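You operate a simulated robot arm through the tools that you are given. There is no shell and no other tool. Be economical: measure what you need, move in short steps, check, and stop when the job is done.

You are at the controls of a simulated robot arm. One attempt, no reset.

TASK
Set up the strip press for its job and run the spruce rail.
Fine: pressure, dwell and shim by the press job display, only that shim at its stop; open the press air valve and leave it open for the next rail; guard stays shut, hands clear, then start button one and start button two; one stroke only; it ends flush; other knobs stay.

Only the result counts: the job must be done as asked and must still hold three seconds after the hand-in. Knocking over, shifting, dropping, spilling or breaking anything else fails it.

THE ROBOT
A 7-joint arm with a two-finger parallel gripper, fixed in place. Base frame: the origin is at the foot of the arm, x ahead of it, y to its left, z up. Readings come in m, rad, newtons and seconds.
Its first joint turns from -2.897 to 2.897 rad. Payload 4.4 kg.
The tool frame sits at the grasp point between the pads (the TCP): z along the fingers, y along the line on which they close. The tips reach 0.023 m beyond it. The gripper opens to 0.094 m. The fingers are 0.038 m wide and 0.01 m thick; the gripper's body (0.054 by 0.096 m) begins 0.039 m behind the TCP.
Orientation is told as [roll, pitch, yaw] about the base's x, y, z axes, in that order, counted from this pose: with the fingers straight down and closing along the base's y, the tool's x points along the base's -x, its y along +y and its z along -z.

THE INTERFACE
- The arm moves only by the tool play_rows. Its argument "motion" is a list of rows, each a list of 3 entries, a list of its own where there are three numbers: the turn, a rotation vector about the base's x, y, z in rad, then the shift along the base's x, y, z in m, then the closure, from 0 (fully open) to 1 (shut). In form: [[[wx, wy, wz], [dx, dy, dz], grip], ...]. A call has 1 to 10 rows; each row shifts and turns the commanded pose from where the row before left it. A row lasts 0.2 s, in which the tool goes at most 0.05 m and 0.15 rad; a call with a longer step from one row to the next is refused whole, and so is a gripper value outside its range. A pose out of reach is approached as far as the arm can. The call stops where the force on the tool passes 70 N (or 10 N more than at its start, if that is more) or the arm is blocked; 0.2 s more then pass. Each finger travels about 0.072 m/s and halts on what it meets, pressing with about 23 N; the grip force reading is that of the motor and also rises with nothing between the fingers. The clock runs only during rows and for 0.2 s after the last one: add rows that do not move to give the fingers time. It gives the time, the measured TCP pose, the force on the tool (base axes), the opening and the grip force at its end, in the units of the frame above (readings bear some noise), with the torque about the TCP (base axes, N m) and any sound that the robot's microphone picked up.
- Cameras (640 x 400 px; columns grow to the right, rows downward): "scene" is fixed at [0.3993, -0.5009, 1.5072]; the picture's right is [0.90, -0.44, 0.00], its down [-0.13, -0.27, -0.95] and it looks along [0.42, 0.86, -0.30] (base axes); focal length 367 px, centre (320, 200). "wrist" rides on the gripper at [0.086, 0.016, -0.074] in the tool frame; the picture's right is [-0.18, 0.98, 0.00], its down [-0.58, -0.11, -0.81] and it looks along [-0.79, -0.15, 0.59] (tool axes); focal length 243 px, centre (320, 200). There is no depth. A picture from a camera that has moved, and an enlarged one, comes with that camera's place and axes in the base frame and with its lens.
- get_image(camera): a new picture of that camera. No time passes.
- inspect(camera, box): a new picture of the part [left, top, right, bottom] of that camera's present view, enlarged. No time passes.
- finish_job(): hands the job in; it is judged then, once.

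Work in short steps. Places have to be worked out from the pictures, the camera data and where the tool is seen: move nearer, look again, correct. Check each grasp and each placing, and mend what went wrong. You have 120 turns and 64 pictures in all, those below and enlarged ones among them. Open the gripper and draw the arm clear of the work before you hand the job in, unless the task says otherwise; then end with one line.

The tools are called after "Request:" by a JSON object that holds its "op" and its "data". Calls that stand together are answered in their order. play_rows: Moves the arm, as the interface text tells. Its arguments: {"type":"object","properties":{"motion":{"type":"array"}},"required":["motion"]} The other tools are called the same way: get_image (camera) takes a picture; inspect (camera, box) takes an enlarged picture of a part of a camera's view; finish_job () hands the job in.

At the start:

```text
clock: 0.0
position: [0.4517, 0.4888, 1.2329]
tool_rot: [-0.001, 0.001, 0.001]
ft_force: [-0.3, 0.1, -0.2]
moment: [-0.01, -0.01, 0.01]
grip_width: 0.0941
finger_force: 0.1
```

scene: 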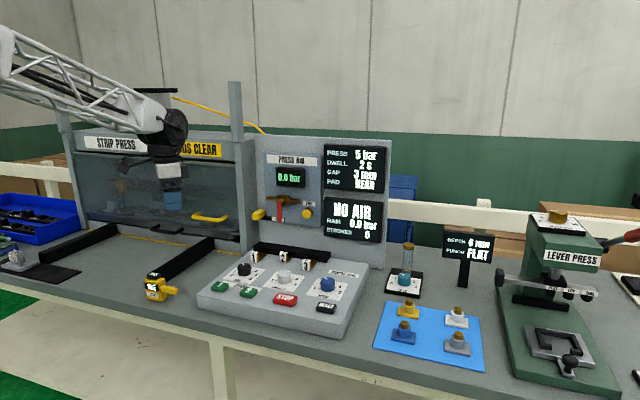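
wrist: 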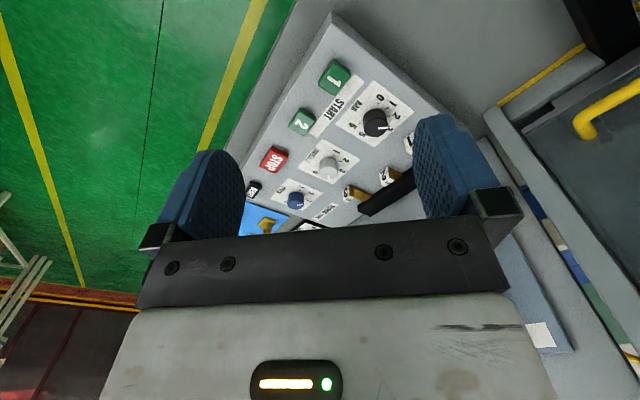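

The scene shows a strip press with panel, displays and valve. I enlarge the key areas to read them.

Request:
{"op": "inspect", "data": {"camera": "scene", "box": [240, 130, 400, 230]}}

Request:
{"op": "inspect", "data": {"camera": "scene", "box": [190, 230, 370, 342]}}

Request:
{"op": "inspect", "data": {"camera": "scene", "box": [0, 120, 260, 310]}}

```text
4.00 times, centred on (320, 180) of scene
camera zoom: at [0.3993, -0.5009, 1.5072], right [0.9, -0.44, 0.0], down [-0.13, -0.27, -0.95], along [0.42, 0.86, -0.3], focal length 1468 px, centre (320, 280)
```

zoom: 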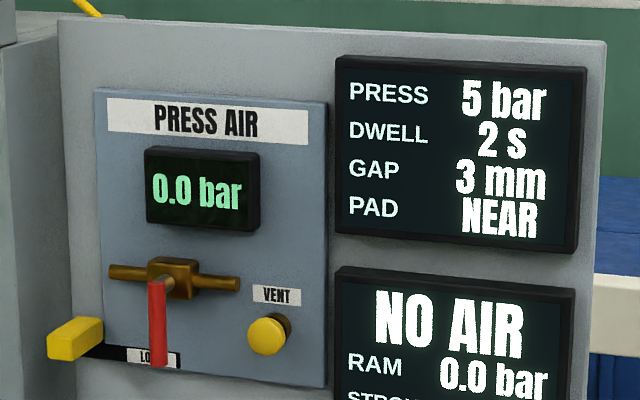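

```text
3.56 times, centred on (280, 286) of scene
camera zoom: at [0.3993, -0.5009, 1.5072], right [0.9, -0.44, 0.0], down [-0.13, -0.27, -0.95], along [0.42, 0.86, -0.3], focal length 1305 px, centre (462, -106)
```

zoom: 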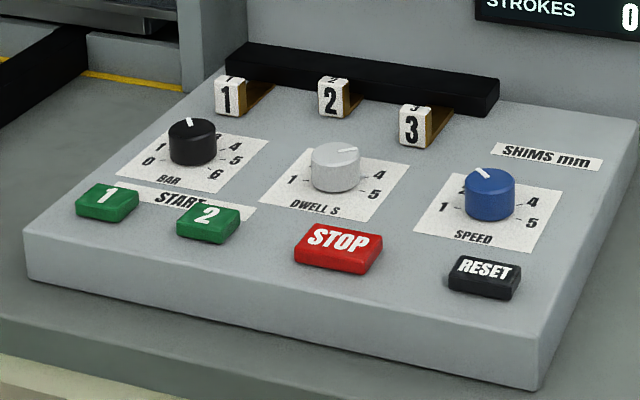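

```text
2.11 times, centred on (130, 215) of scene
camera zoom: at [0.3993, -0.5009, 1.5072], right [0.9, -0.44, 0.0], down [-0.13, -0.27, -0.95], along [0.42, 0.86, -0.3], focal length 772 px, centre (720, 168)
```

zoom: 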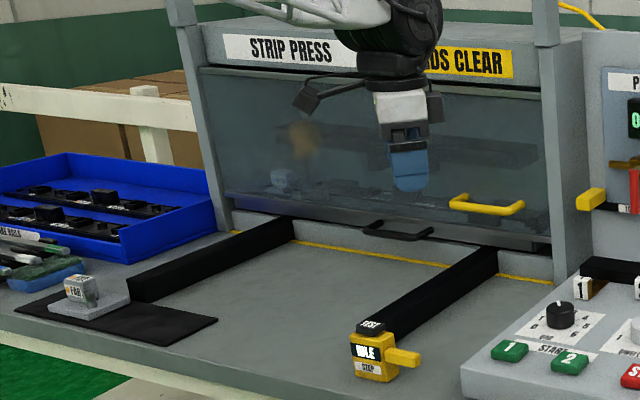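

The panel seems rotated about 45° with start button 1 near (0.555, 0.492, 0.937). I yaw the wrist so it looks along the bench's depth direction and back off slightly.

Request:
{"op": "play_rows", "data": {"motion": [[[0, 0, 0.13], [-0.01, -0.02, 0], 0], [[0, 0, 0.13], [-0.01, -0.02, 0], 0], [[0, 0, 0.13], [-0.01, -0.02, 0], 0], [[0, 0, 0.13], [0, -0.02, 0], 0], [[0, 0, 0.13], [0, -0.02, 0], 0], [[0, 0, 0.13], [0, -0.02, 0], 0]]}}

Request:
{"op": "get_image", "data": {"camera": "wrist"}}

Request:
{"op": "get_image", "data": {"camera": "scene"}}

```text
clock: 1.4
position: [0.4215, 0.3682, 1.2332]
tool_rot: [0.0, 0.0, 0.784]
ft_force: [-0.3, -0.2, 0.3]
moment: [0.03, -0.03, -0.02]
grip_width: 0.094
finger_force: 0.1
```

```text
58 pictures are left
camera wrist: at [0.3498, 0.3194, 1.3082], right [-0.56, 0.83, 0.0], down [0.49, 0.33, 0.81], along [0.67, 0.45, -0.59], focal length 243 px, centre (320, 200)
```

wrist: 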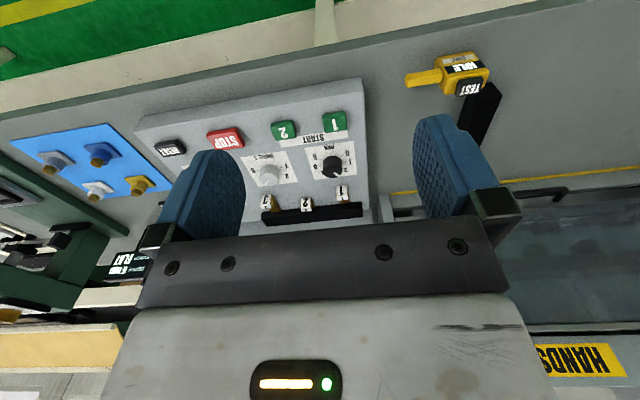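

```text
57 pictures are left
```

scene: 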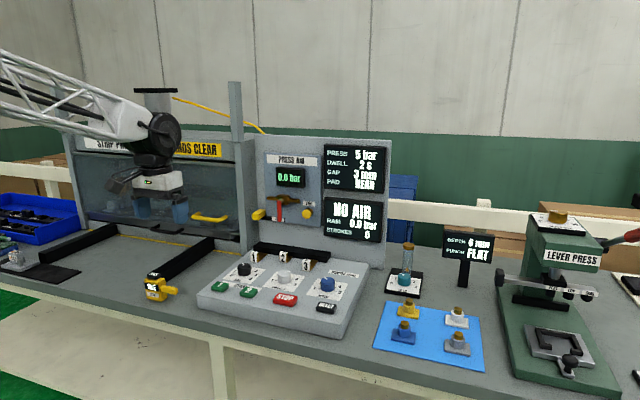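

Now I enlarge the shim rack and the yellow/FAR items for their labels.

Request:
{"op": "inspect", "data": {"camera": "wrist", "box": [240, 90, 400, 230]}}

Request:
{"op": "inspect", "data": {"camera": "scene", "box": [0, 230, 100, 290]}}

Request:
{"op": "inspect", "data": {"camera": "scene", "box": [120, 240, 220, 310]}}

Request:
{"op": "inspect", "data": {"camera": "scene", "box": [320, 140, 400, 245]}}

```text
2.86 times, centred on (320, 160) of wrist
camera zoom: at [0.3498, 0.3194, 1.3082], right [-0.56, 0.83, 0.0], down [0.49, 0.33, 0.81], along [0.67, 0.45, -0.59], focal length 693 px, centre (320, 314)
```

zoom: 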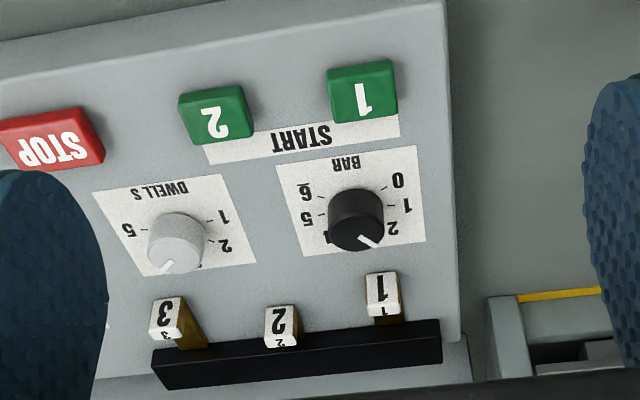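

```text
6.40 times, centred on (50, 260) of scene
camera zoom: at [0.3993, -0.5009, 1.5072], right [0.9, -0.44, 0.0], down [-0.13, -0.27, -0.95], along [0.42, 0.86, -0.3], focal length 2348 px, centre (2048, -184)
```

zoom: 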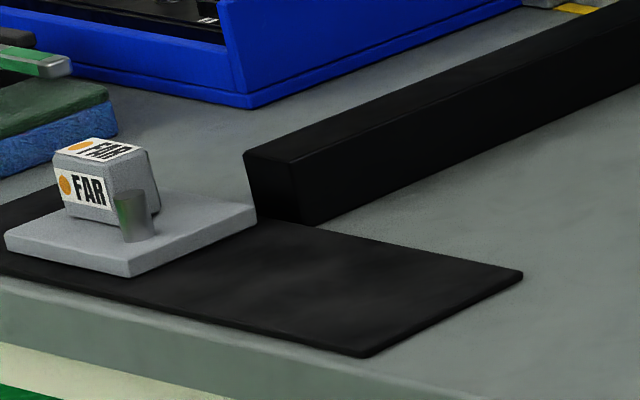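

```text
5.71 times, centred on (170, 275) of scene
camera zoom: at [0.3993, -0.5009, 1.5072], right [0.9, -0.44, 0.0], down [-0.13, -0.27, -0.95], along [0.42, 0.86, -0.3], focal length 2097 px, centre (1177, -229)
```

zoom: 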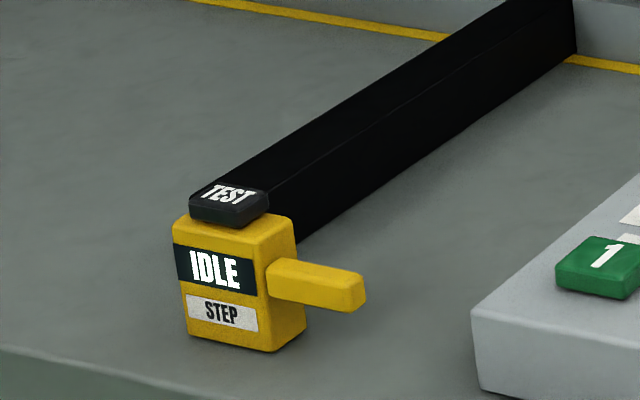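

```text
3.81 times, centred on (360, 192) of scene
camera zoom: at [0.3993, -0.5009, 1.5072], right [0.9, -0.44, 0.0], down [-0.13, -0.27, -0.95], along [0.42, 0.86, -0.3], focal length 1398 px, centre (168, 229)
```

zoom: 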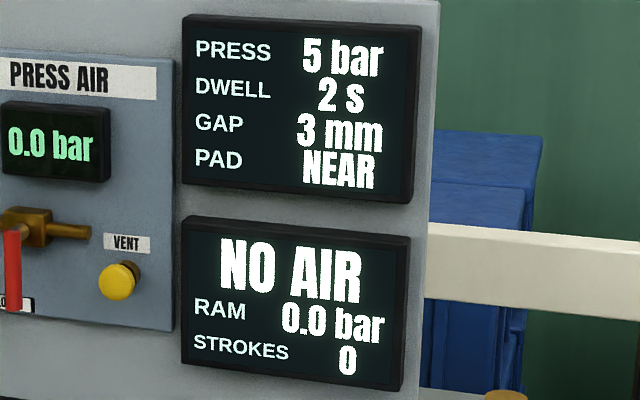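

Panel frame: along-bench a=(0.707,-0.707), depth b=(0.707,0.707). BAR knob ≈(0.635,0.543), DWELL ≈(0.732,0.445), shims near b≈0.94–0.96. I move over the panel for a closer look.

Request:
{"op": "play_rows", "data": {"motion": [[[0, 0, 0.05], [0.04, 0.009, -0.022], 0], [[0, 0, 0.05], [0.04, 0.009, -0.022], 0], [[0, 0, 0.05], [0.04, 0.009, -0.022], 0], [[0, 0, 0.04], [0.04, 0.009, -0.022], 0], [[0, 0, 0], [0.04, 0.009, -0.022], 0], [[0, 0, 0], [0.04, 0.009, -0.022], 0]]}}

Request:
{"op": "get_image", "data": {"camera": "wrist"}}

```text
clock: 2.8
position: [0.6654, 0.4238, 1.1014]
tool_rot: [0.003, -0.001, 0.971]
ft_force: [-0.4, -0.7, 0.9]
moment: [-0.05, 0.01, -0.01]
grip_width: 0.094
finger_force: 0.0
```

```text
52 pictures are left
camera wrist: at [0.6039, 0.3623, 1.1762], right [-0.71, 0.71, 0.0], down [0.42, 0.42, 0.81], along [0.57, 0.57, -0.59], focal length 243 px, centre (320, 200)
```

wrist: 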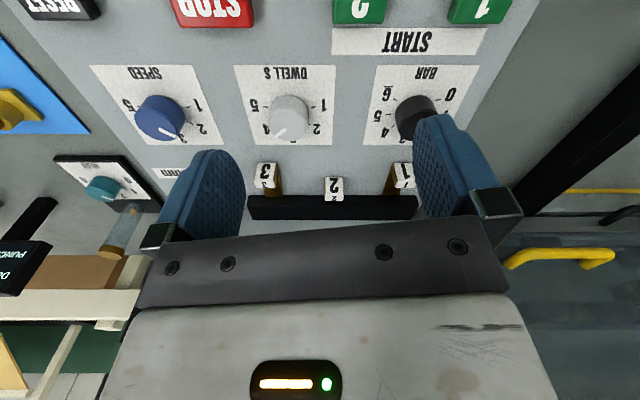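

The view is now aligned with the panel; I enlarge it for the pointer and shim details.

Request:
{"op": "inspect", "data": {"camera": "wrist", "box": [220, 50, 480, 220]}}

Request:
{"op": "inspect", "data": {"camera": "scene", "box": [225, 240, 365, 310]}}

```text
2.35 times, centred on (350, 135) of wrist
camera zoom: at [0.6039, 0.3623, 1.1762], right [-0.71, 0.71, 0.0], down [0.42, 0.42, 0.81], along [0.57, 0.57, -0.59], focal length 571 px, centre (249, 353)
```

zoom: 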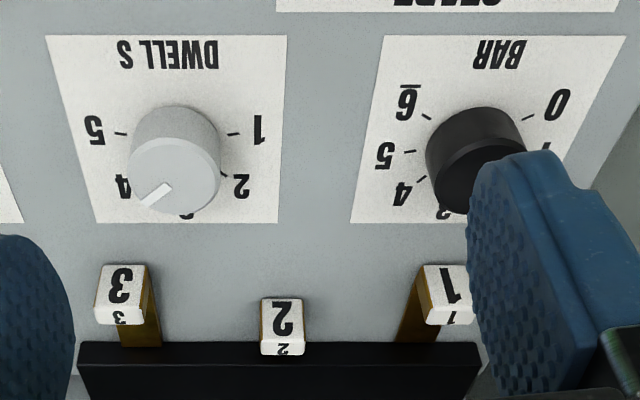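

```text
4.57 times, centred on (295, 275) of scene
camera zoom: at [0.3993, -0.5009, 1.5072], right [0.9, -0.44, 0.0], down [-0.13, -0.27, -0.95], along [0.42, 0.86, -0.3], focal length 1677 px, centre (434, -143)
```

zoom: 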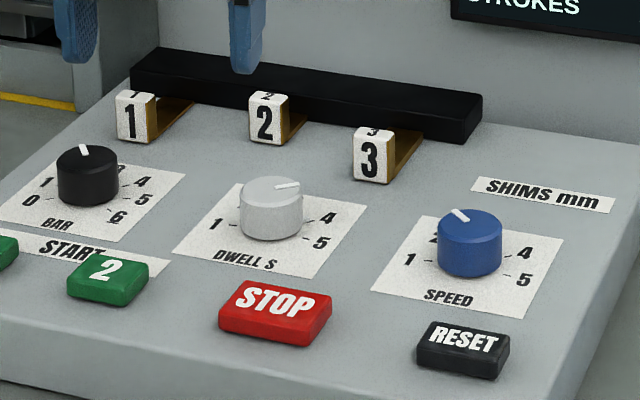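

Decoded: DWELL 50°/s, pointer ≈3.8, needs 2; BAR 40°/bar, pointer ≈2.5, needs 5; shim 2 is in, 3 and 1 are out. I hover over the DWELL knob with a yaw that leaves room to turn counter-clockwise.

Request:
{"op": "play_rows", "data": {"motion": [[[0, 0, -0.13], [0.013, 0.0045, -0.01], 0], [[0, 0, -0.13], [0.013, 0.0045, -0.012], 0], [[0, 0, -0.13], [0.013, 0.0045, -0.012], 0], [[0, 0, -0.13], [0.013, 0.0045, -0.012], 0], [[0, 0, -0.13], [0.013, 0.0045, -0.012], 0], [[0, 0, -0.12], [0.012, 0.0035, -0.012], 0]]}}

Request:
{"op": "get_image", "data": {"camera": "wrist"}}

Request:
{"op": "inspect", "data": {"camera": "scene", "box": [200, 200, 360, 310]}}

```text
clock: 4.2
position: [0.7412, 0.4503, 1.0306]
tool_rot: [0.0, 0.0, 0.199]
ft_force: [-0.5, -0.3, 0.5]
moment: [0.01, -0.01, 0.01]
grip_width: 0.0938
finger_force: 0.1
```

```text
49 pictures are left
camera wrist: at [0.654, 0.45, 1.1063], right [-0.01, 1.0, 0.0], down [0.59, 0.01, 0.81], along [0.81, 0.01, -0.59], focal length 243 px, centre (320, 200)
```

wrist: 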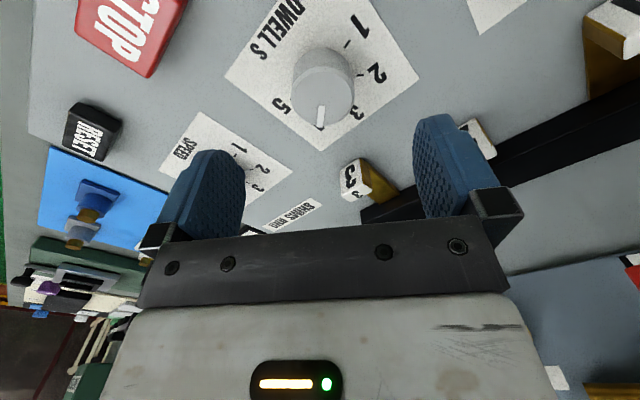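

```text
3.64 times, centred on (280, 255) of scene
camera zoom: at [0.3993, -0.5009, 1.5072], right [0.9, -0.44, 0.0], down [-0.13, -0.27, -0.95], along [0.42, 0.86, -0.3], focal length 1334 px, centre (466, 0)
```

zoom: 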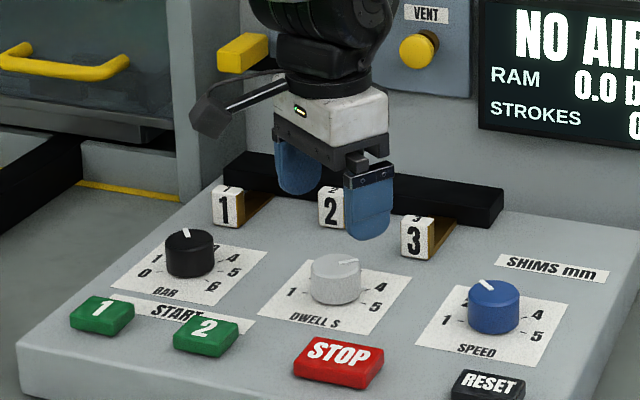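

The knob top is at about (0.744, 0.452); pointer at exactly 4. I descend over it and close.

Request:
{"op": "play_rows", "data": {"motion": [[[0, 0, 0], [0.002, 0.001, -0.025], 0], [[0, 0, 0], [0.001, 0.001, -0.025], 0], [[0, 0, 0], [0, 0, -0.022], 0], [[0, 0, 0], [0, 0, 0], 0.5], [[0, 0, 0], [0, 0, 0], 0.7], [[0, 0, 0], [0, 0, 0], 0.8]]}}

Request:
{"op": "get_image", "data": {"camera": "wrist"}}

```text
clock: 5.6
position: [0.7415, 0.4533, 0.9567]
tool_rot: [0.0, 0.001, 0.203]
ft_force: [-3.9, 19.7, -4.6]
moment: [0.42, -0.69, -0.03]
grip_width: 0.0417
finger_force: 45.0
```

```text
47 pictures are left
camera wrist: at [0.6549, 0.4514, 1.0329], right [-0.02, 1.0, 0.0], down [0.59, 0.01, 0.81], along [0.81, 0.01, -0.59], focal length 243 px, centre (320, 200)
```

wrist: 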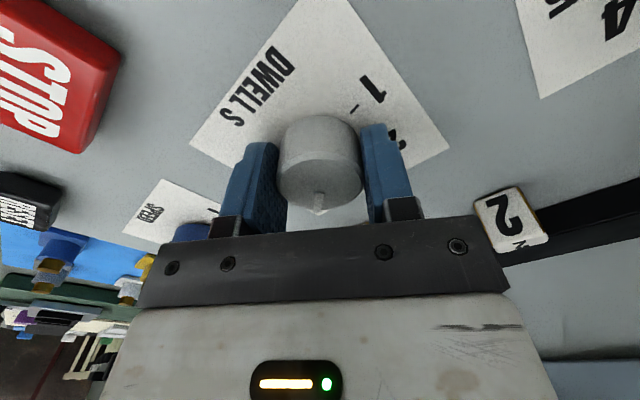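

The grasp holds the knob (width 0.0417) with some side force; I ease the offset and turn the first half.

Request:
{"op": "play_rows", "data": {"motion": [[[0, 0, 0], [0, 0.003, 0], 0.8], [[0, 0, 0.145], [0, 0, 0], 0.8], [[0, 0, 0.145], [0, 0, 0], 0.8], [[0, 0, 0.145], [0, 0, 0], 0.8], [[0, 0, 0.145], [0, 0, 0], 0.8], [[0, 0, 0.145], [0, 0, 0], 0.8], [[0, 0, 0.145], [0, 0, 0], 0.8]]}}

Request:
{"op": "get_image", "data": {"camera": "wrist"}}

```text
clock: 7.2
position: [0.7429, 0.4527, 0.9583]
tool_rot: [-0.001, 0.0, 1.074]
ft_force: [43.7, -16.2, -22.1]
moment: [-0.11, -0.19, 0.01]
grip_width: 0.0413
finger_force: 44.2
```

```text
46 pictures are left
camera wrist: at [0.6879, 0.3852, 1.0329], right [-0.78, 0.63, 0.0], down [0.37, 0.46, 0.81], along [0.51, 0.63, -0.59], focal length 243 px, centre (320, 200)
```

wrist: 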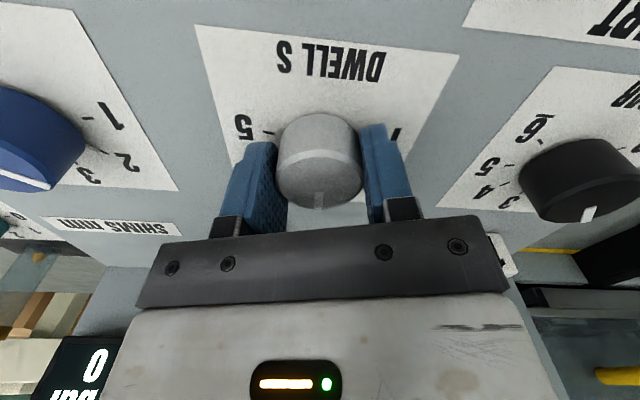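

The knob turns with the hand. I nudge toward the knob's axis (+x) and turn the second half.

Request:
{"op": "play_rows", "data": {"motion": [[[0, 0, 0], [0.003, -0.001, 0], 0.8], [[0, 0, 0.145], [0, 0, 0], 0.8], [[0, 0, 0.145], [0, 0, 0], 0.8], [[0, 0, 0.145], [0, 0, 0], 0.8], [[0, 0, 0.145], [0, 0, 0], 0.8], [[0, 0, 0.145], [0, 0, 0], 0.8], [[0, 0, 0.15], [0, 0, 0], 0.8], [[0, 0, 0], [0, 0, 0], 0.8]]}}

Request:
{"op": "get_image", "data": {"camera": "wrist"}}

```text
clock: 9.0
position: [0.7451, 0.4528, 0.9578]
tool_rot: [0.002, 0.001, 1.947]
ft_force: [-58.8, -15.2, -17.6]
moment: [-0.12, -0.08, 0.06]
grip_width: 0.0458
finger_force: 30.4
```

```text
45 pictures are left
camera wrist: at [0.7624, 0.3663, 1.0333], right [-0.98, -0.19, 0.0], down [-0.11, 0.58, 0.81], along [-0.15, 0.79, -0.59], focal length 243 px, centre (320, 200)
```

wrist: 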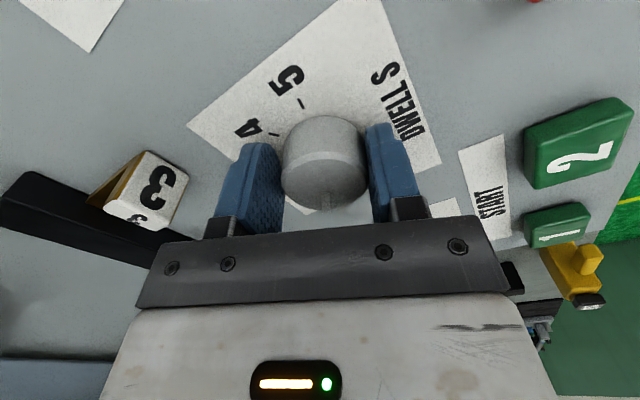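

Turn done; I open, lift, and look back at the dial from above.

Request:
{"op": "play_rows", "data": {"motion": [[[0, 0, 0], [0, 0, 0], 0.4], [[0, 0, 0], [0, 0, 0], 0], [[0, 0, 0], [0, 0, 0], 0], [[0, 0, 0], [0, 0, 0.03], 0], [[0, 0, 0], [0, 0, 0.04], 0], [[0, 0, 0], [0, 0, 0.03], 0]]}}

Request:
{"op": "get_image", "data": {"camera": "wrist"}}

```text
clock: 10.4
position: [0.7487, 0.4511, 1.0582]
tool_rot: [0.003, 0.0, 1.947]
ft_force: [0.4, 0.8, -0.6]
moment: [-0.03, 0.02, 0.03]
grip_width: 0.0939
finger_force: 0.1
```

```text
44 pictures are left
camera wrist: at [0.7658, 0.3651, 1.1337], right [-0.98, -0.19, 0.0], down [-0.11, 0.58, 0.81], along [-0.15, 0.79, -0.59], focal length 243 px, centre (320, 200)
```

wrist: 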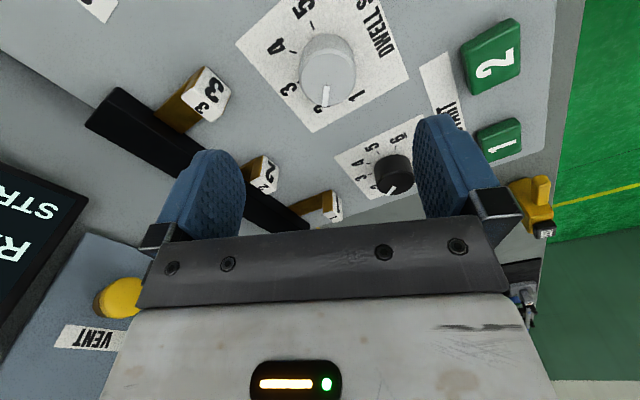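

Pointer appears at 2; I zoom for precision.

Request:
{"op": "inspect", "data": {"camera": "wrist", "box": [230, 0, 450, 210]}}

```text
1.90 times, centred on (340, 105) of wrist
camera zoom: at [0.7658, 0.3651, 1.1337], right [-0.98, -0.19, 0.0], down [-0.11, 0.58, 0.81], along [-0.15, 0.79, -0.59], focal length 462 px, centre (282, 381)
```

zoom: 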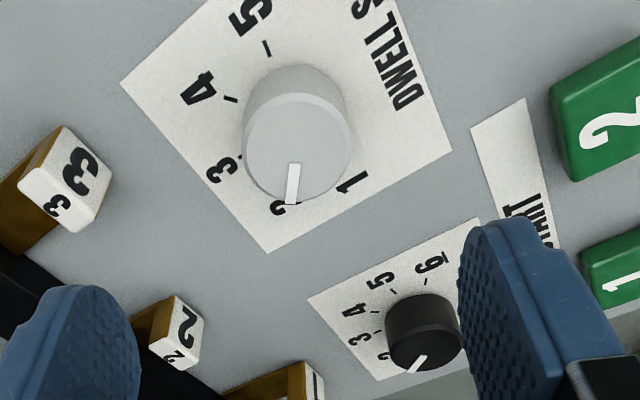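

DWELL reads 2. Now I hover over the BAR knob around (0.645, 0.549).

Request:
{"op": "play_rows", "data": {"motion": [[[0, 0, -0.02], [-0.025, 0.024, 0], 0], [[0, 0, -0.03], [-0.025, 0.025, 0], 0], [[0, 0, -0.05], [-0.025, 0.025, -0.01], 0], [[0, 0, -0.05], [-0.026, 0.024, -0.018], 0]]}}

Request:
{"op": "get_image", "data": {"camera": "wrist"}}

```text
clock: 11.4
position: [0.6449, 0.5493, 1.0308]
tool_rot: [0.0, -0.001, 1.794]
ft_force: [0.8, 0.7, 0.2]
moment: [-0.02, 0.03, 0.03]
grip_width: 0.0939
finger_force: 0.1
```

```text
42 pictures are left
camera wrist: at [0.649, 0.4618, 1.1068], right [-1.0, -0.04, 0.0], down [-0.02, 0.59, 0.81], along [-0.03, 0.81, -0.59], focal length 243 px, centre (320, 200)
```

wrist: 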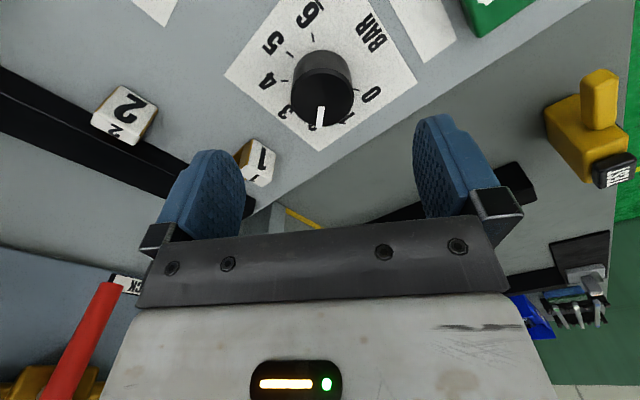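

Zooming on the pointer to get its start angle.

Request:
{"op": "inspect", "data": {"camera": "wrist", "box": [260, 20, 390, 150]}}

```text
3.08 times, centred on (325, 85) of wrist
camera zoom: at [0.649, 0.4618, 1.1068], right [-1.0, -0.04, 0.0], down [-0.02, 0.59, 0.81], along [-0.03, 0.81, -0.59], focal length 746 px, centre (305, 554)
```

zoom: 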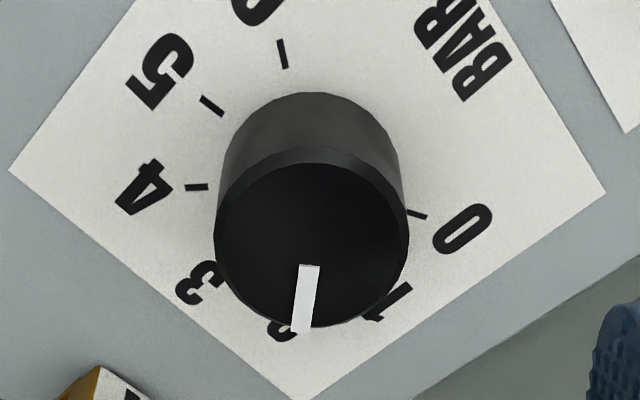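

Pointer is exactly at 2 bar, so it needs a 120° clockwise turn. I descend and grip.

Request:
{"op": "play_rows", "data": {"motion": [[[0, 0, 0], [-0.001, 0.004, -0.025], 0], [[0, 0, 0], [0, 0, -0.025], 0], [[0, 0, 0], [0, 0, -0.022], 0], [[0, 0, 0], [0, 0, 0], 0.5], [[0, 0, 0], [0, 0, 0], 0.7], [[0, 0, 0], [0, 0, 0], 0.8]]}}

```text
clock: 12.8
position: [0.6435, 0.5533, 0.9577]
tool_rot: [0.003, 0.0, 1.795]
ft_force: [-40.8, -13.4, 8.8]
moment: [-0.02, 0.14, -0.08]
grip_width: 0.0413
finger_force: 44.5
```

Gripped; the force says the axis is slightly toward −x, so I shift 3 mm and turn the first part.

Request:
{"op": "play_rows", "data": {"motion": [[[0, 0, 0], [-0.003, -0.001, 0], 0.8], [[0, 0, -0.14], [0, 0, 0], 0.8], [[0, 0, -0.14], [0, 0, 0], 0.8], [[0, 0, -0.14], [0, 0, 0], 0.8], [[0, 0, -0.14], [0, 0, 0], 0.8], [[0, 0, -0.14], [0, 0, 0], 0.8], [[0, 0, -0.14], [0, 0, 0], 0.8]]}}

```text
clock: 14.1
position: [0.6434, 0.5518, 0.9587]
tool_rot: [-0.003, -0.001, 1.188]
ft_force: [18.9, -2.4, -6.4]
moment: [0.43, 0.0, 0.02]
grip_width: 0.0421
finger_force: 44.5
stopped in row 6: the force on the tool passed its limit at 83 N (the readings are from after the stop); the commanded pose is now the measured one
```

Stopped by side load mid-turn (0.61 rad done). I let go briefly and regrip to recentre.

Request:
{"op": "play_rows", "data": {"motion": [[[0, 0, 0], [0, 0, 0], 0.5], [[0, 0, 0], [0, 0, 0], 0.4], [[0, 0, 0], [0, 0, 0], 0.7], [[0, 0, 0], [0, 0, 0], 0.7], [[0, 0, 0], [0, 0, 0], 0.7]]}}

Request:
{"op": "get_image", "data": {"camera": "wrist"}}

```text
clock: 15.3
position: [0.6435, 0.5512, 0.959]
tool_rot: [-0.002, 0.0, 1.19]
ft_force: [23.6, -9.0, -3.1]
moment: [0.18, 0.24, -0.07]
grip_width: 0.0417
finger_force: 45.0
```

```text
40 pictures are left
camera wrist: at [0.5968, 0.4775, 1.0342], right [-0.84, 0.54, 0.0], down [0.32, 0.5, 0.81], along [0.43, 0.68, -0.59], focal length 243 px, centre (320, 200)
```

wrist: 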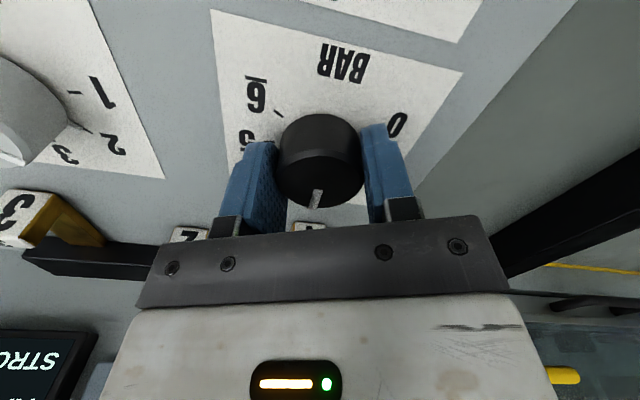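

Still on the axis within ~2 mm; small correction and continue clockwise.

Request:
{"op": "play_rows", "data": {"motion": [[[0, 0, 0], [0.001, -0.0005, 0], 0.7], [[0, 0, -0.12], [0, 0, 0], 0.7], [[0, 0, -0.12], [0, 0, 0], 0.7], [[0, 0, -0.12], [0, 0, 0], 0.7], [[0, 0, -0.12], [0, 0, 0], 0.7]]}}

```text
clock: 16.5
position: [0.6436, 0.5518, 0.959]
tool_rot: [-0.002, 0.002, 0.709]
ft_force: [-12.4, -10.2, 13.9]
moment: [-0.36, 1.2, 0.0]
grip_width: 0.042
finger_force: 45.0
```

Going well; I continue with small steps.

Request:
{"op": "play_rows", "data": {"motion": [[[0, 0, -0.12], [0, 0, 0], 0.7], [[0, 0, -0.12], [0, 0, 0], 0.7], [[0, 0, -0.12], [0, 0, 0], 0.7], [[0, 0, -0.12], [0, 0, 0], 0.7]]}}

```text
clock: 17.5
position: [0.6442, 0.5524, 0.9581]
tool_rot: [-0.002, 0.0, 0.229]
ft_force: [-30.5, -19.2, 14.8]
moment: [0.4, -0.05, 0.02]
grip_width: 0.042
finger_force: 44.7
```

About 0.53 rad remain; I ease the side load and continue.

Request:
{"op": "play_rows", "data": {"motion": [[[0, 0, 0], [-0.002, -0.001, 0], 0.7], [[0, 0, -0.13], [0, 0, 0], 0.7], [[0, 0, -0.13], [0, 0, 0], 0.7], [[0, 0, -0.13], [0, 0, 0], 0.7], [[0, 0, -0.135], [0, 0, 0], 0.7], [[0, 0, 0], [0, 0, 0], 0.7]]}}

Request:
{"op": "inspect", "data": {"camera": "wrist", "box": [220, 0, 440, 230]}}

```text
clock: 18.9
position: [0.6414, 0.552, 0.9576]
tool_rot: [-0.003, 0.0, -0.295]
ft_force: [23.9, 56.4, -14.4]
moment: [0.77, -0.47, 0.12]
grip_width: 0.0419
finger_force: 44.2
```

```text
1.74 times, centred on (330, 115) of wrist
camera zoom: at [0.5644, 0.593, 1.0343], right [0.46, 0.89, 0.0], down [0.52, -0.27, 0.81], along [0.72, -0.37, -0.59], focal length 422 px, centre (303, 348)
```

zoom: 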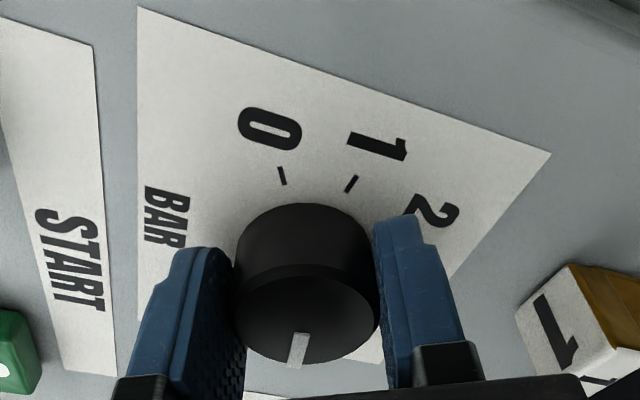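

Pointer estimates to 80° = 5 bar. I release, lift and verify.

Request:
{"op": "play_rows", "data": {"motion": [[[0, 0, 0], [0, 0, 0], 0.4], [[0, 0, 0], [0, 0, 0], 0], [[0, 0, 0], [0, 0, 0], 0], [[0, 0, 0], [0, 0, 0.03], 0], [[0, 0, 0], [0, 0, 0.04], 0]]}}

Request:
{"op": "inspect", "data": {"camera": "wrist", "box": [240, 20, 400, 180]}}

```text
clock: 20.1
position: [0.6394, 0.551, 1.0276]
tool_rot: [-0.002, 0.001, -0.295]
ft_force: [0.8, 0.8, -0.7]
moment: [0.0, 0.01, 0.01]
grip_width: 0.0941
finger_force: 0.0
```

```text
2.50 times, centred on (320, 100) of wrist
camera zoom: at [0.5635, 0.5913, 1.1031], right [0.46, 0.89, 0.0], down [0.53, -0.27, 0.81], along [0.71, -0.37, -0.59], focal length 606 px, centre (320, 450)
```

zoom: 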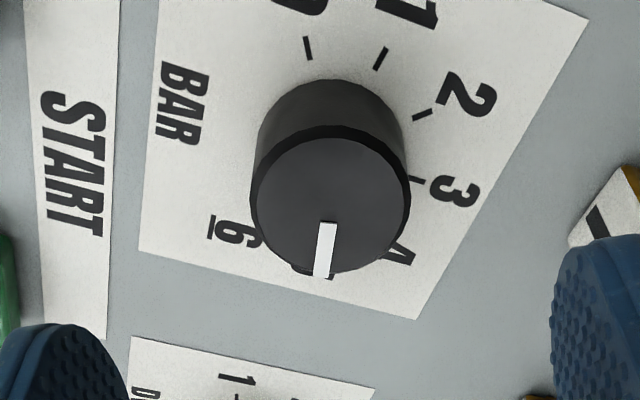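

BAR reads 5. Next the shims: I move to look at the rack closely from the front between the fingers.

Request:
{"op": "play_rows", "data": {"motion": [[[0, 0, 0.14], [0.01, -0.006, 0.01], 0], [[0, 0, 0.14], [0.012, -0.009, 0], 0], [[0, 0, 0.14], [0.012, -0.009, 0], 0], [[0, 0, 0.14], [0.012, -0.01, 0], 0], [[0, 0, 0.14], [0.012, -0.01, 0], 0], [[0, 0, 0.14], [0.013, -0.01, 0], 0], [[0, 0, 0.14], [0.013, -0.01, -0.01], 0], [[0, 0, 0.14], [0.013, -0.01, -0.01], 0], [[0, 0, 0.145], [0.013, -0.01, -0.007], 0]]}}

Request:
{"op": "get_image", "data": {"camera": "wrist"}}

```text
clock: 22.1
position: [0.7508, 0.4664, 1.0102]
tool_rot: [-0.002, 0.001, 0.972]
ft_force: [-0.8, 0.3, -0.2]
moment: [0.0, -0.04, 0.0]
grip_width: 0.0941
finger_force: 0.0
```

```text
37 pictures are left
camera wrist: at [0.6893, 0.4053, 1.086], right [-0.71, 0.71, 0.0], down [0.42, 0.42, 0.81], along [0.57, 0.57, -0.59], focal length 243 px, centre (320, 200)
```

wrist: 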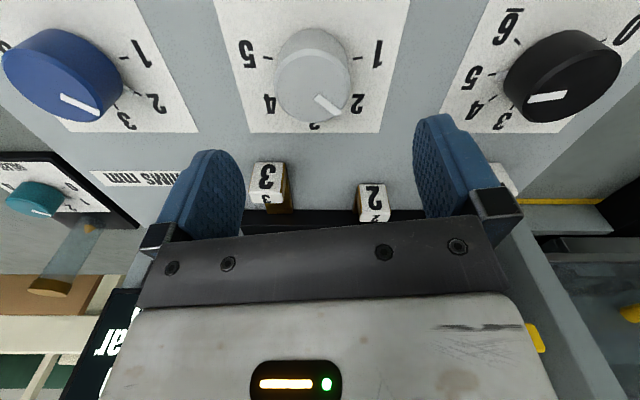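

Zoom on shims 2 and 3.

Request:
{"op": "inspect", "data": {"camera": "wrist", "box": [240, 140, 420, 250]}}

Request:
{"op": "inspect", "data": {"camera": "scene", "box": [240, 235, 340, 285]}}

```text
3.56 times, centred on (330, 195) of wrist
camera zoom: at [0.6893, 0.4053, 1.086], right [-0.71, 0.71, 0.0], down [0.42, 0.42, 0.81], along [0.57, 0.57, -0.59], focal length 863 px, centre (284, 218)
```

zoom: 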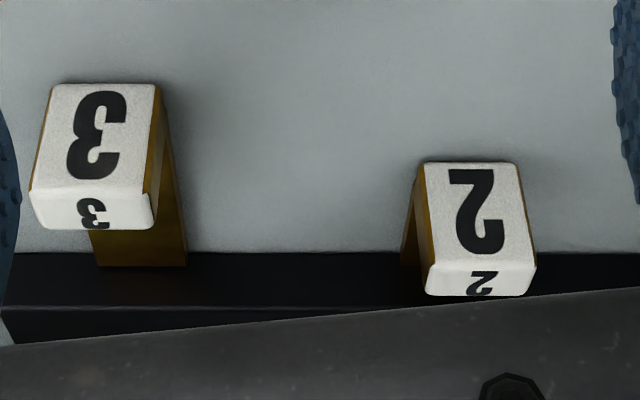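

```text
6.40 times, centred on (290, 260) of scene
camera zoom: at [0.3993, -0.5009, 1.5072], right [0.9, -0.44, 0.0], down [-0.13, -0.27, -0.95], along [0.42, 0.86, -0.3], focal length 2348 px, centre (512, -184)
```

zoom: 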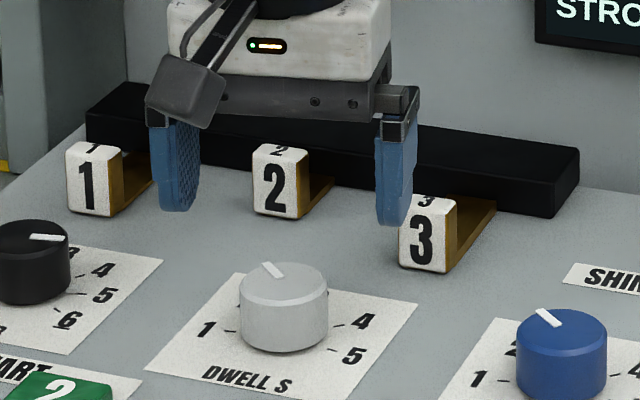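

Shim 3's face is at a≈0.249, b≈0.935; shim 2's at a≈0.148, b≈0.9665 (3 cm further in). I close the fingers and come down in front of shim 3.

Request:
{"op": "play_rows", "data": {"motion": [[[0, 0, -0.06], [0.02, -0.003, 0], 0.5], [[0, 0, -0.06], [0.02, -0.003, 0], 1], [[0, 0, -0.067], [0.018, -0.0035, 0], 1], [[0, 0, 0], [0, 0, 0], 1], [[0, 0, 0], [0, 0, -0.025], 1], [[0, 0, 0], [0, 0, -0.025], 1], [[0, 0, 0], [0, 0, 0], 1]]}}

Request:
{"op": "get_image", "data": {"camera": "wrist"}}

```text
clock: 23.7
position: [0.8102, 0.459, 0.9585]
tool_rot: [-0.002, 0.001, 0.781]
ft_force: [0.1, -0.1, 0.8]
moment: [-0.01, -0.02, 0.0]
grip_width: 0.0
finger_force: 23.1
```

```text
34 pictures are left
camera wrist: at [0.7375, 0.4086, 1.0346], right [-0.56, 0.83, 0.0], down [0.49, 0.33, 0.81], along [0.67, 0.45, -0.59], focal length 243 px, centre (320, 200)
```

wrist: 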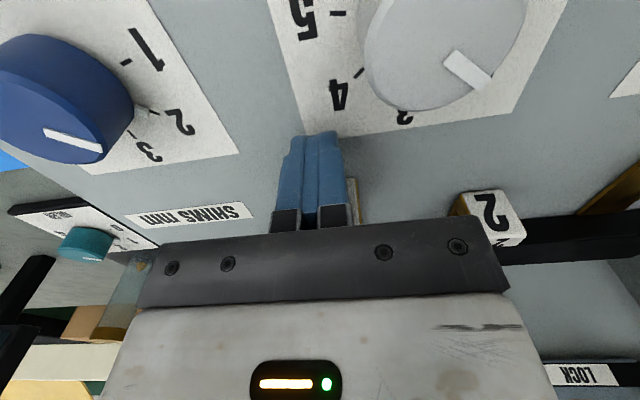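

Fingers stand in front of shim 3, about 18 mm short. I push along the depth direction.

Request:
{"op": "play_rows", "data": {"motion": [[[0, 0, 0], [0.007, 0.007, 0], 1], [[0, 0, 0], [0.006, 0.006, 0], 1], [[0, 0, 0], [0.004, 0.004, 0], 1], [[0, 0, 0], [0.004, 0.004, 0], 1], [[0, 0, 0], [0.004, 0.004, 0], 1], [[0, 0, 0], [0.004, 0.004, 0], 1], [[0, 0, 0], [0.004, 0.004, 0], 1]]}}

Request:
{"op": "inspect", "data": {"camera": "scene", "box": [240, 235, 340, 285]}}

```text
clock: 25.4
position: [0.8393, 0.4862, 0.9612]
tool_rot: [0.001, 0.011, 0.783]
ft_force: [-100.8, -79.1, 34.3]
moment: [0.84, -0.93, 0.93]
grip_width: 0.0004
finger_force: 23.2
stopped in row 7: the force on the tool passed its limit at 72 N (the readings are from after the stop); the commanded pose is now the measured one
```

```text
6.40 times, centred on (290, 260) of scene
camera zoom: at [0.3993, -0.5009, 1.5072], right [0.9, -0.44, 0.0], down [-0.13, -0.27, -0.95], along [0.42, 0.86, -0.3], focal length 2348 px, centre (512, -184)
```

zoom: 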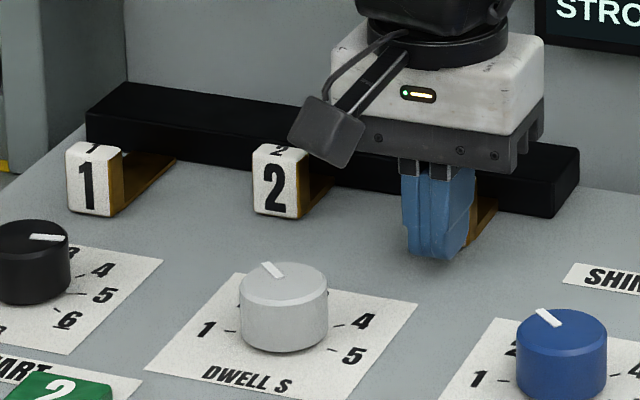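

Hard stop reached; I back off and check shim 3's position.

Request:
{"op": "play_rows", "data": {"motion": [[[0, 0, 0], [-0.01, -0.01, 0], 1], [[0, 0, 0], [-0.015, -0.015, 0.005], 1], [[0, 0, 0], [-0.01, -0.01, 0.04], 1]]}}

Request:
{"op": "inspect", "data": {"camera": "scene", "box": [240, 235, 340, 285]}}

Request:
{"op": "inspect", "data": {"camera": "wrist", "box": [240, 100, 540, 250]}}

```text
clock: 26.2
position: [0.8041, 0.4545, 1.0053]
tool_rot: [-0.001, 0.006, 0.785]
ft_force: [-0.3, 0.0, -1.0]
moment: [0.01, -0.01, 0.01]
grip_width: 0.0002
finger_force: 22.5
```

```text
6.40 times, centred on (290, 260) of scene
camera zoom: at [0.3993, -0.5009, 1.5072], right [0.9, -0.44, 0.0], down [-0.13, -0.27, -0.95], along [0.42, 0.86, -0.3], focal length 2348 px, centre (512, -184)
```

zoom: 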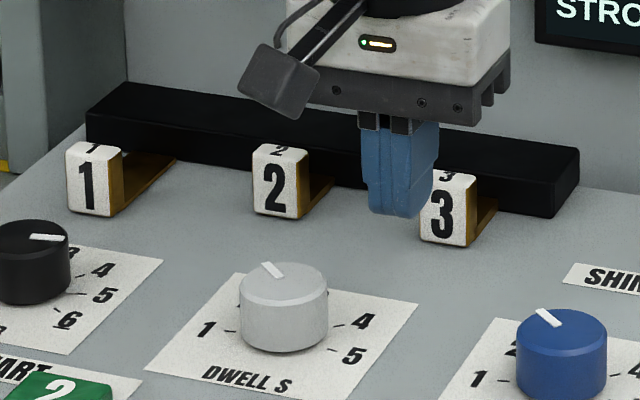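

```text
2.13 times, centred on (390, 175) of wrist
camera zoom: at [0.7339, 0.4063, 1.0812], right [-0.56, 0.83, 0.0], down [0.49, 0.34, 0.8], along [0.66, 0.45, -0.6], focal length 518 px, centre (171, 253)
```

zoom: 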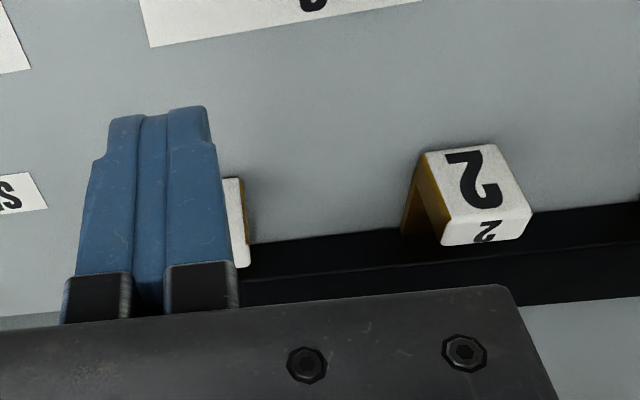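

Shim 3 is now in line with shim 2's pushed-in position. Next I open over shim 2 and descend around its block.

Request:
{"op": "play_rows", "data": {"motion": [[[0, 0, 0], [-0.004, 0.025, 0.015], 0.5], [[0, 0, 0], [-0.004, 0.035, 0], 0], [[0, 0, 0], [-0.004, 0.035, 0], 0], [[0, 0, 0], [-0.005, 0.028, 0], 0], [[0, 0, 0], [0, 0, 0], 0]]}}

Request:
{"op": "get_image", "data": {"camera": "wrist"}}

Request:
{"op": "get_image", "data": {"camera": "scene"}}

```text
clock: 27.4
position: [0.7903, 0.5781, 1.0208]
tool_rot: [0.0, 0.006, 0.785]
ft_force: [0.2, -0.4, 0.1]
moment: [-0.01, -0.02, 0.0]
grip_width: 0.0938
finger_force: 0.2
```

```text
30 pictures are left
camera wrist: at [0.7181, 0.5286, 1.0962], right [-0.56, 0.83, 0.0], down [0.49, 0.34, 0.8], along [0.66, 0.45, -0.6], focal length 243 px, centre (320, 200)
```

wrist: 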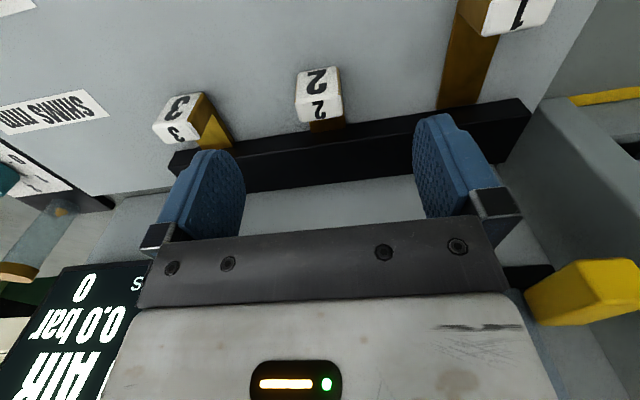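

```text
29 pictures are left
```

scene: 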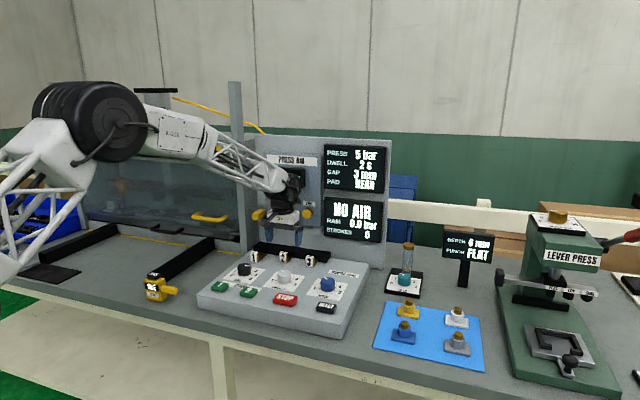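

Shim 2's block top is centred right under the TCP. Descend, close, and pull 3 cm toward the operator.

Request:
{"op": "play_rows", "data": {"motion": [[[0, 0, 0], [-0.003, -0.003, -0.03], 0], [[0, 0, 0], [0, 0, -0.03], 0], [[0, 0, 0], [0, 0, 0], 0.5], [[0, 0, 0], [0, 0, 0], 0.85], [[0, 0, 0], [0, 0, 0], 0.85], [[0, 0, 0], [0, 0, 0], 0.85]]}}

```text
clock: 28.8
position: [0.7883, 0.5755, 0.9596]
tool_rot: [0.001, 0.007, 0.784]
ft_force: [-11.4, 10.6, -0.6]
moment: [0.15, 0.02, 0.04]
grip_width: 0.0272
finger_force: 44.5
```

Gripped at 27 mm. Now pull out ~31 mm along −b.

Request:
{"op": "play_rows", "data": {"motion": [[[0, 0, 0], [-0.0045, -0.0045, 0], 0.85], [[0, 0, 0], [-0.0045, -0.0045, 0], 0.85], [[0, 0, 0], [-0.0045, -0.0045, 0], 0.85], [[0, 0, 0], [-0.0045, -0.0045, 0], 0.85], [[0, 0, 0], [-0.004, -0.004, 0], 0.85], [[0, 0, 0], [0, 0, 0], 0.85]]}}

Request:
{"op": "inspect", "data": {"camera": "scene", "box": [240, 235, 340, 285]}}

```text
clock: 30.2
position: [0.764, 0.5531, 0.9606]
tool_rot: [0.0, 0.004, 0.781]
ft_force: [19.3, 36.6, -16.0]
moment: [0.34, -0.23, -0.01]
grip_width: 0.0274
finger_force: 45.1
```

```text
6.40 times, centred on (290, 260) of scene
camera zoom: at [0.3993, -0.5009, 1.5072], right [0.9, -0.44, 0.0], down [-0.13, -0.27, -0.95], along [0.42, 0.86, -0.3], focal length 2348 px, centre (512, -184)
```

zoom: 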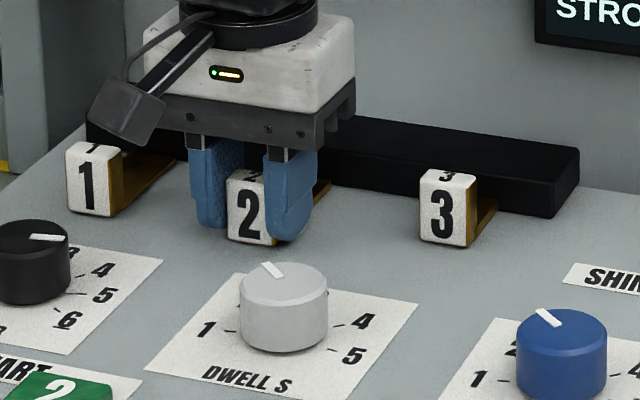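

Shim 2 is out. Release, lift, back off, and look at the valve.

Request:
{"op": "play_rows", "data": {"motion": [[[0, 0, 0], [0, 0, 0], 0.5], [[0, 0, 0], [0, 0, 0], 0], [[0, 0, 0], [0, 0, 0.04], 0], [[0, 0, 0], [-0.03, -0.03, 0.045], 0], [[0, 0, 0], [-0.035, -0.035, 0.045], 0], [[0, 0, 0], [-0.035, -0.035, 0.04], 0], [[0, 0, 0.1], [-0.03, -0.03, 0.04], 0], [[0, 0, 0.08], [-0.03, -0.03, 0.04], 0], [[0, 0, 0], [-0.03, -0.03, 0.03], 0]]}}

Request:
{"op": "get_image", "data": {"camera": "wrist"}}

Request:
{"op": "inspect", "data": {"camera": "scene", "box": [240, 140, 340, 280]}}

```text
refused: row 4 steps farther than a row can; nothing moved
```

```text
27 pictures are left
camera wrist: at [0.6922, 0.503, 1.0358], right [-0.56, 0.83, 0.0], down [0.49, 0.34, 0.8], along [0.67, 0.45, -0.59], focal length 243 px, centre (320, 200)
```

wrist: 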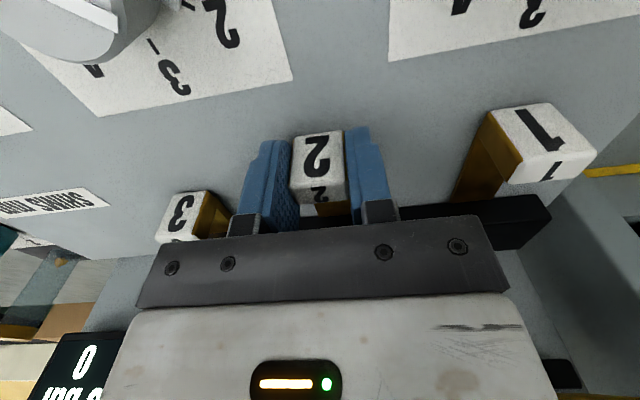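

```text
2.86 times, centred on (290, 210) of scene
camera zoom: at [0.3993, -0.5009, 1.5072], right [0.9, -0.44, 0.0], down [-0.13, -0.27, -0.95], along [0.42, 0.86, -0.3], focal length 1048 px, centre (406, 171)
```

zoom: 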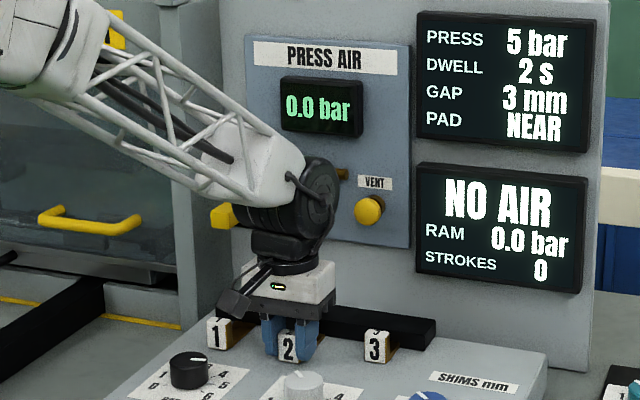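

The step was too long; retry with shorter rows.

Request:
{"op": "play_rows", "data": {"motion": [[[0, 0, 0], [0, 0, 0], 0.5], [[0, 0, 0], [0, 0, 0], 0], [[0, 0, 0], [0, 0, 0.04], 0], [[0, 0, 0], [-0.025, -0.025, 0.03], 0], [[0, 0, 0], [-0.028, -0.028, 0.025], 0], [[0, 0, 0.06], [-0.03, -0.03, 0.02], 0], [[0, 0, 0.06], [-0.03, -0.03, 0.02], 0], [[0, 0, 0.06], [-0.03, -0.03, 0.02], 0], [[0, 0, 0], [-0.03, -0.03, 0], 0]]}}

```text
clock: 32.2
position: [0.5899, 0.3772, 1.1133]
tool_rot: [0.0, 0.005, 0.965]
ft_force: [0.1, -0.5, 0.2]
moment: [0.0, 0.02, -0.02]
grip_width: 0.094
finger_force: 0.1
```

Tilt the tool up about the bench axis so the wrist camera faces the valve board.

Request:
{"op": "play_rows", "data": {"motion": [[[0.09, -0.09, 0], [0, 0, 0.01], 0], [[0.09, -0.09, 0], [0, 0, 0.01], 0], [[0.09, -0.09, 0], [0, 0, 0.01], 0], [[0.09, -0.09, 0], [0, 0, 0.01], 0], [[0.09, -0.09, 0], [-0.01, 0.01, 0.01], 0]]}}

Request:
{"op": "get_image", "data": {"camera": "wrist"}}

Request:
{"op": "inspect", "data": {"camera": "scene", "box": [240, 140, 340, 280]}}

```text
clock: 33.4
position: [0.5819, 0.3879, 1.1655]
tool_rot: [-0.133, -0.622, 1.006]
ft_force: [0.0, 0.0, 0.6]
moment: [0.0, 0.0, -0.02]
grip_width: 0.0937
finger_force: 0.1
```

```text
25 pictures are left
camera wrist: at [0.5007, 0.3082, 1.1745], right [-0.7, 0.71, 0.0], down [0.0, 0.0, 1.0], along [0.71, 0.7, 0.0], focal length 243 px, centre (320, 200)
```

wrist: 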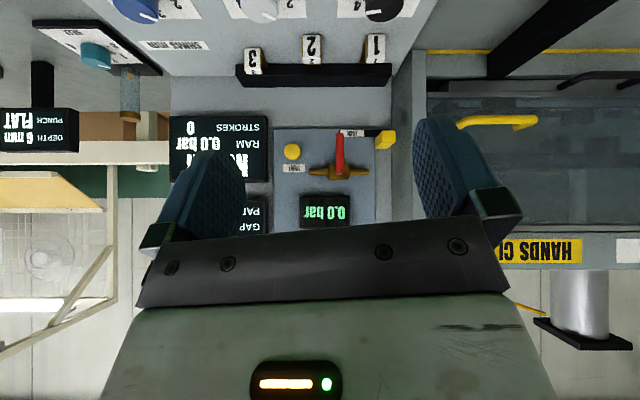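

```text
2.86 times, centred on (290, 210) of scene
camera zoom: at [0.3993, -0.5009, 1.5072], right [0.9, -0.44, 0.0], down [-0.13, -0.27, -0.95], along [0.42, 0.86, -0.3], focal length 1048 px, centre (406, 171)
```

zoom: 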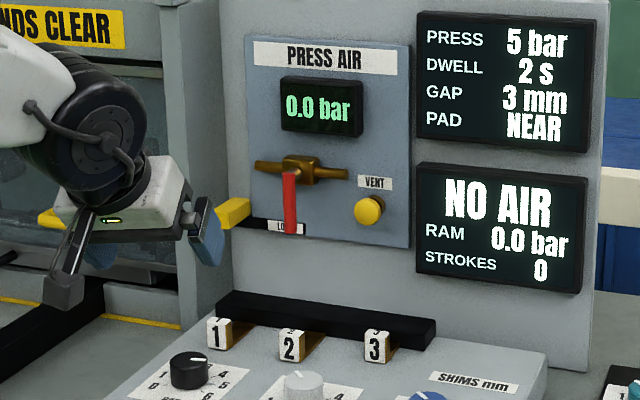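

Camera is level and square to the board; zoom on the valve and the press interior.

Request:
{"op": "inspect", "data": {"camera": "wrist", "box": [260, 115, 410, 215]}}

Request:
{"op": "inspect", "data": {"camera": "scene", "box": [250, 175, 310, 220]}}

```text
4.00 times, centred on (335, 165) of wrist
camera zoom: at [0.5007, 0.3082, 1.1745], right [-0.7, 0.71, 0.0], down [0.0, 0.0, 1.0], along [0.71, 0.7, 0.0], focal length 970 px, centre (260, 340)
```

zoom: 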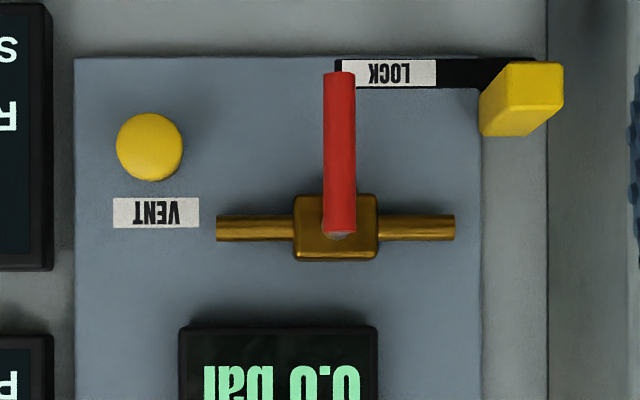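

```text
8.89 times, centred on (280, 198) of scene
camera zoom: at [0.3993, -0.5009, 1.5072], right [0.9, -0.44, 0.0], down [-0.13, -0.27, -0.95], along [0.42, 0.86, -0.3], focal length 3262 px, centre (676, 222)
```

zoom: 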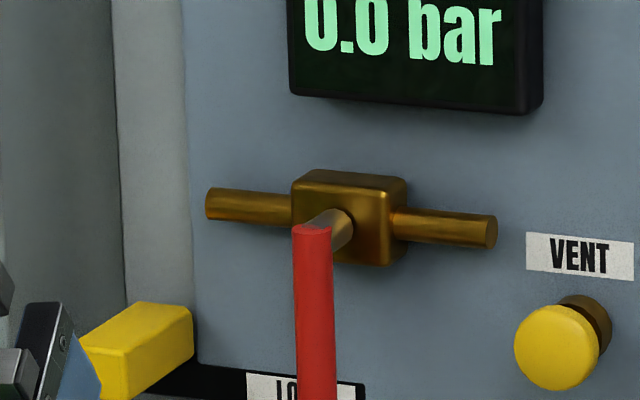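

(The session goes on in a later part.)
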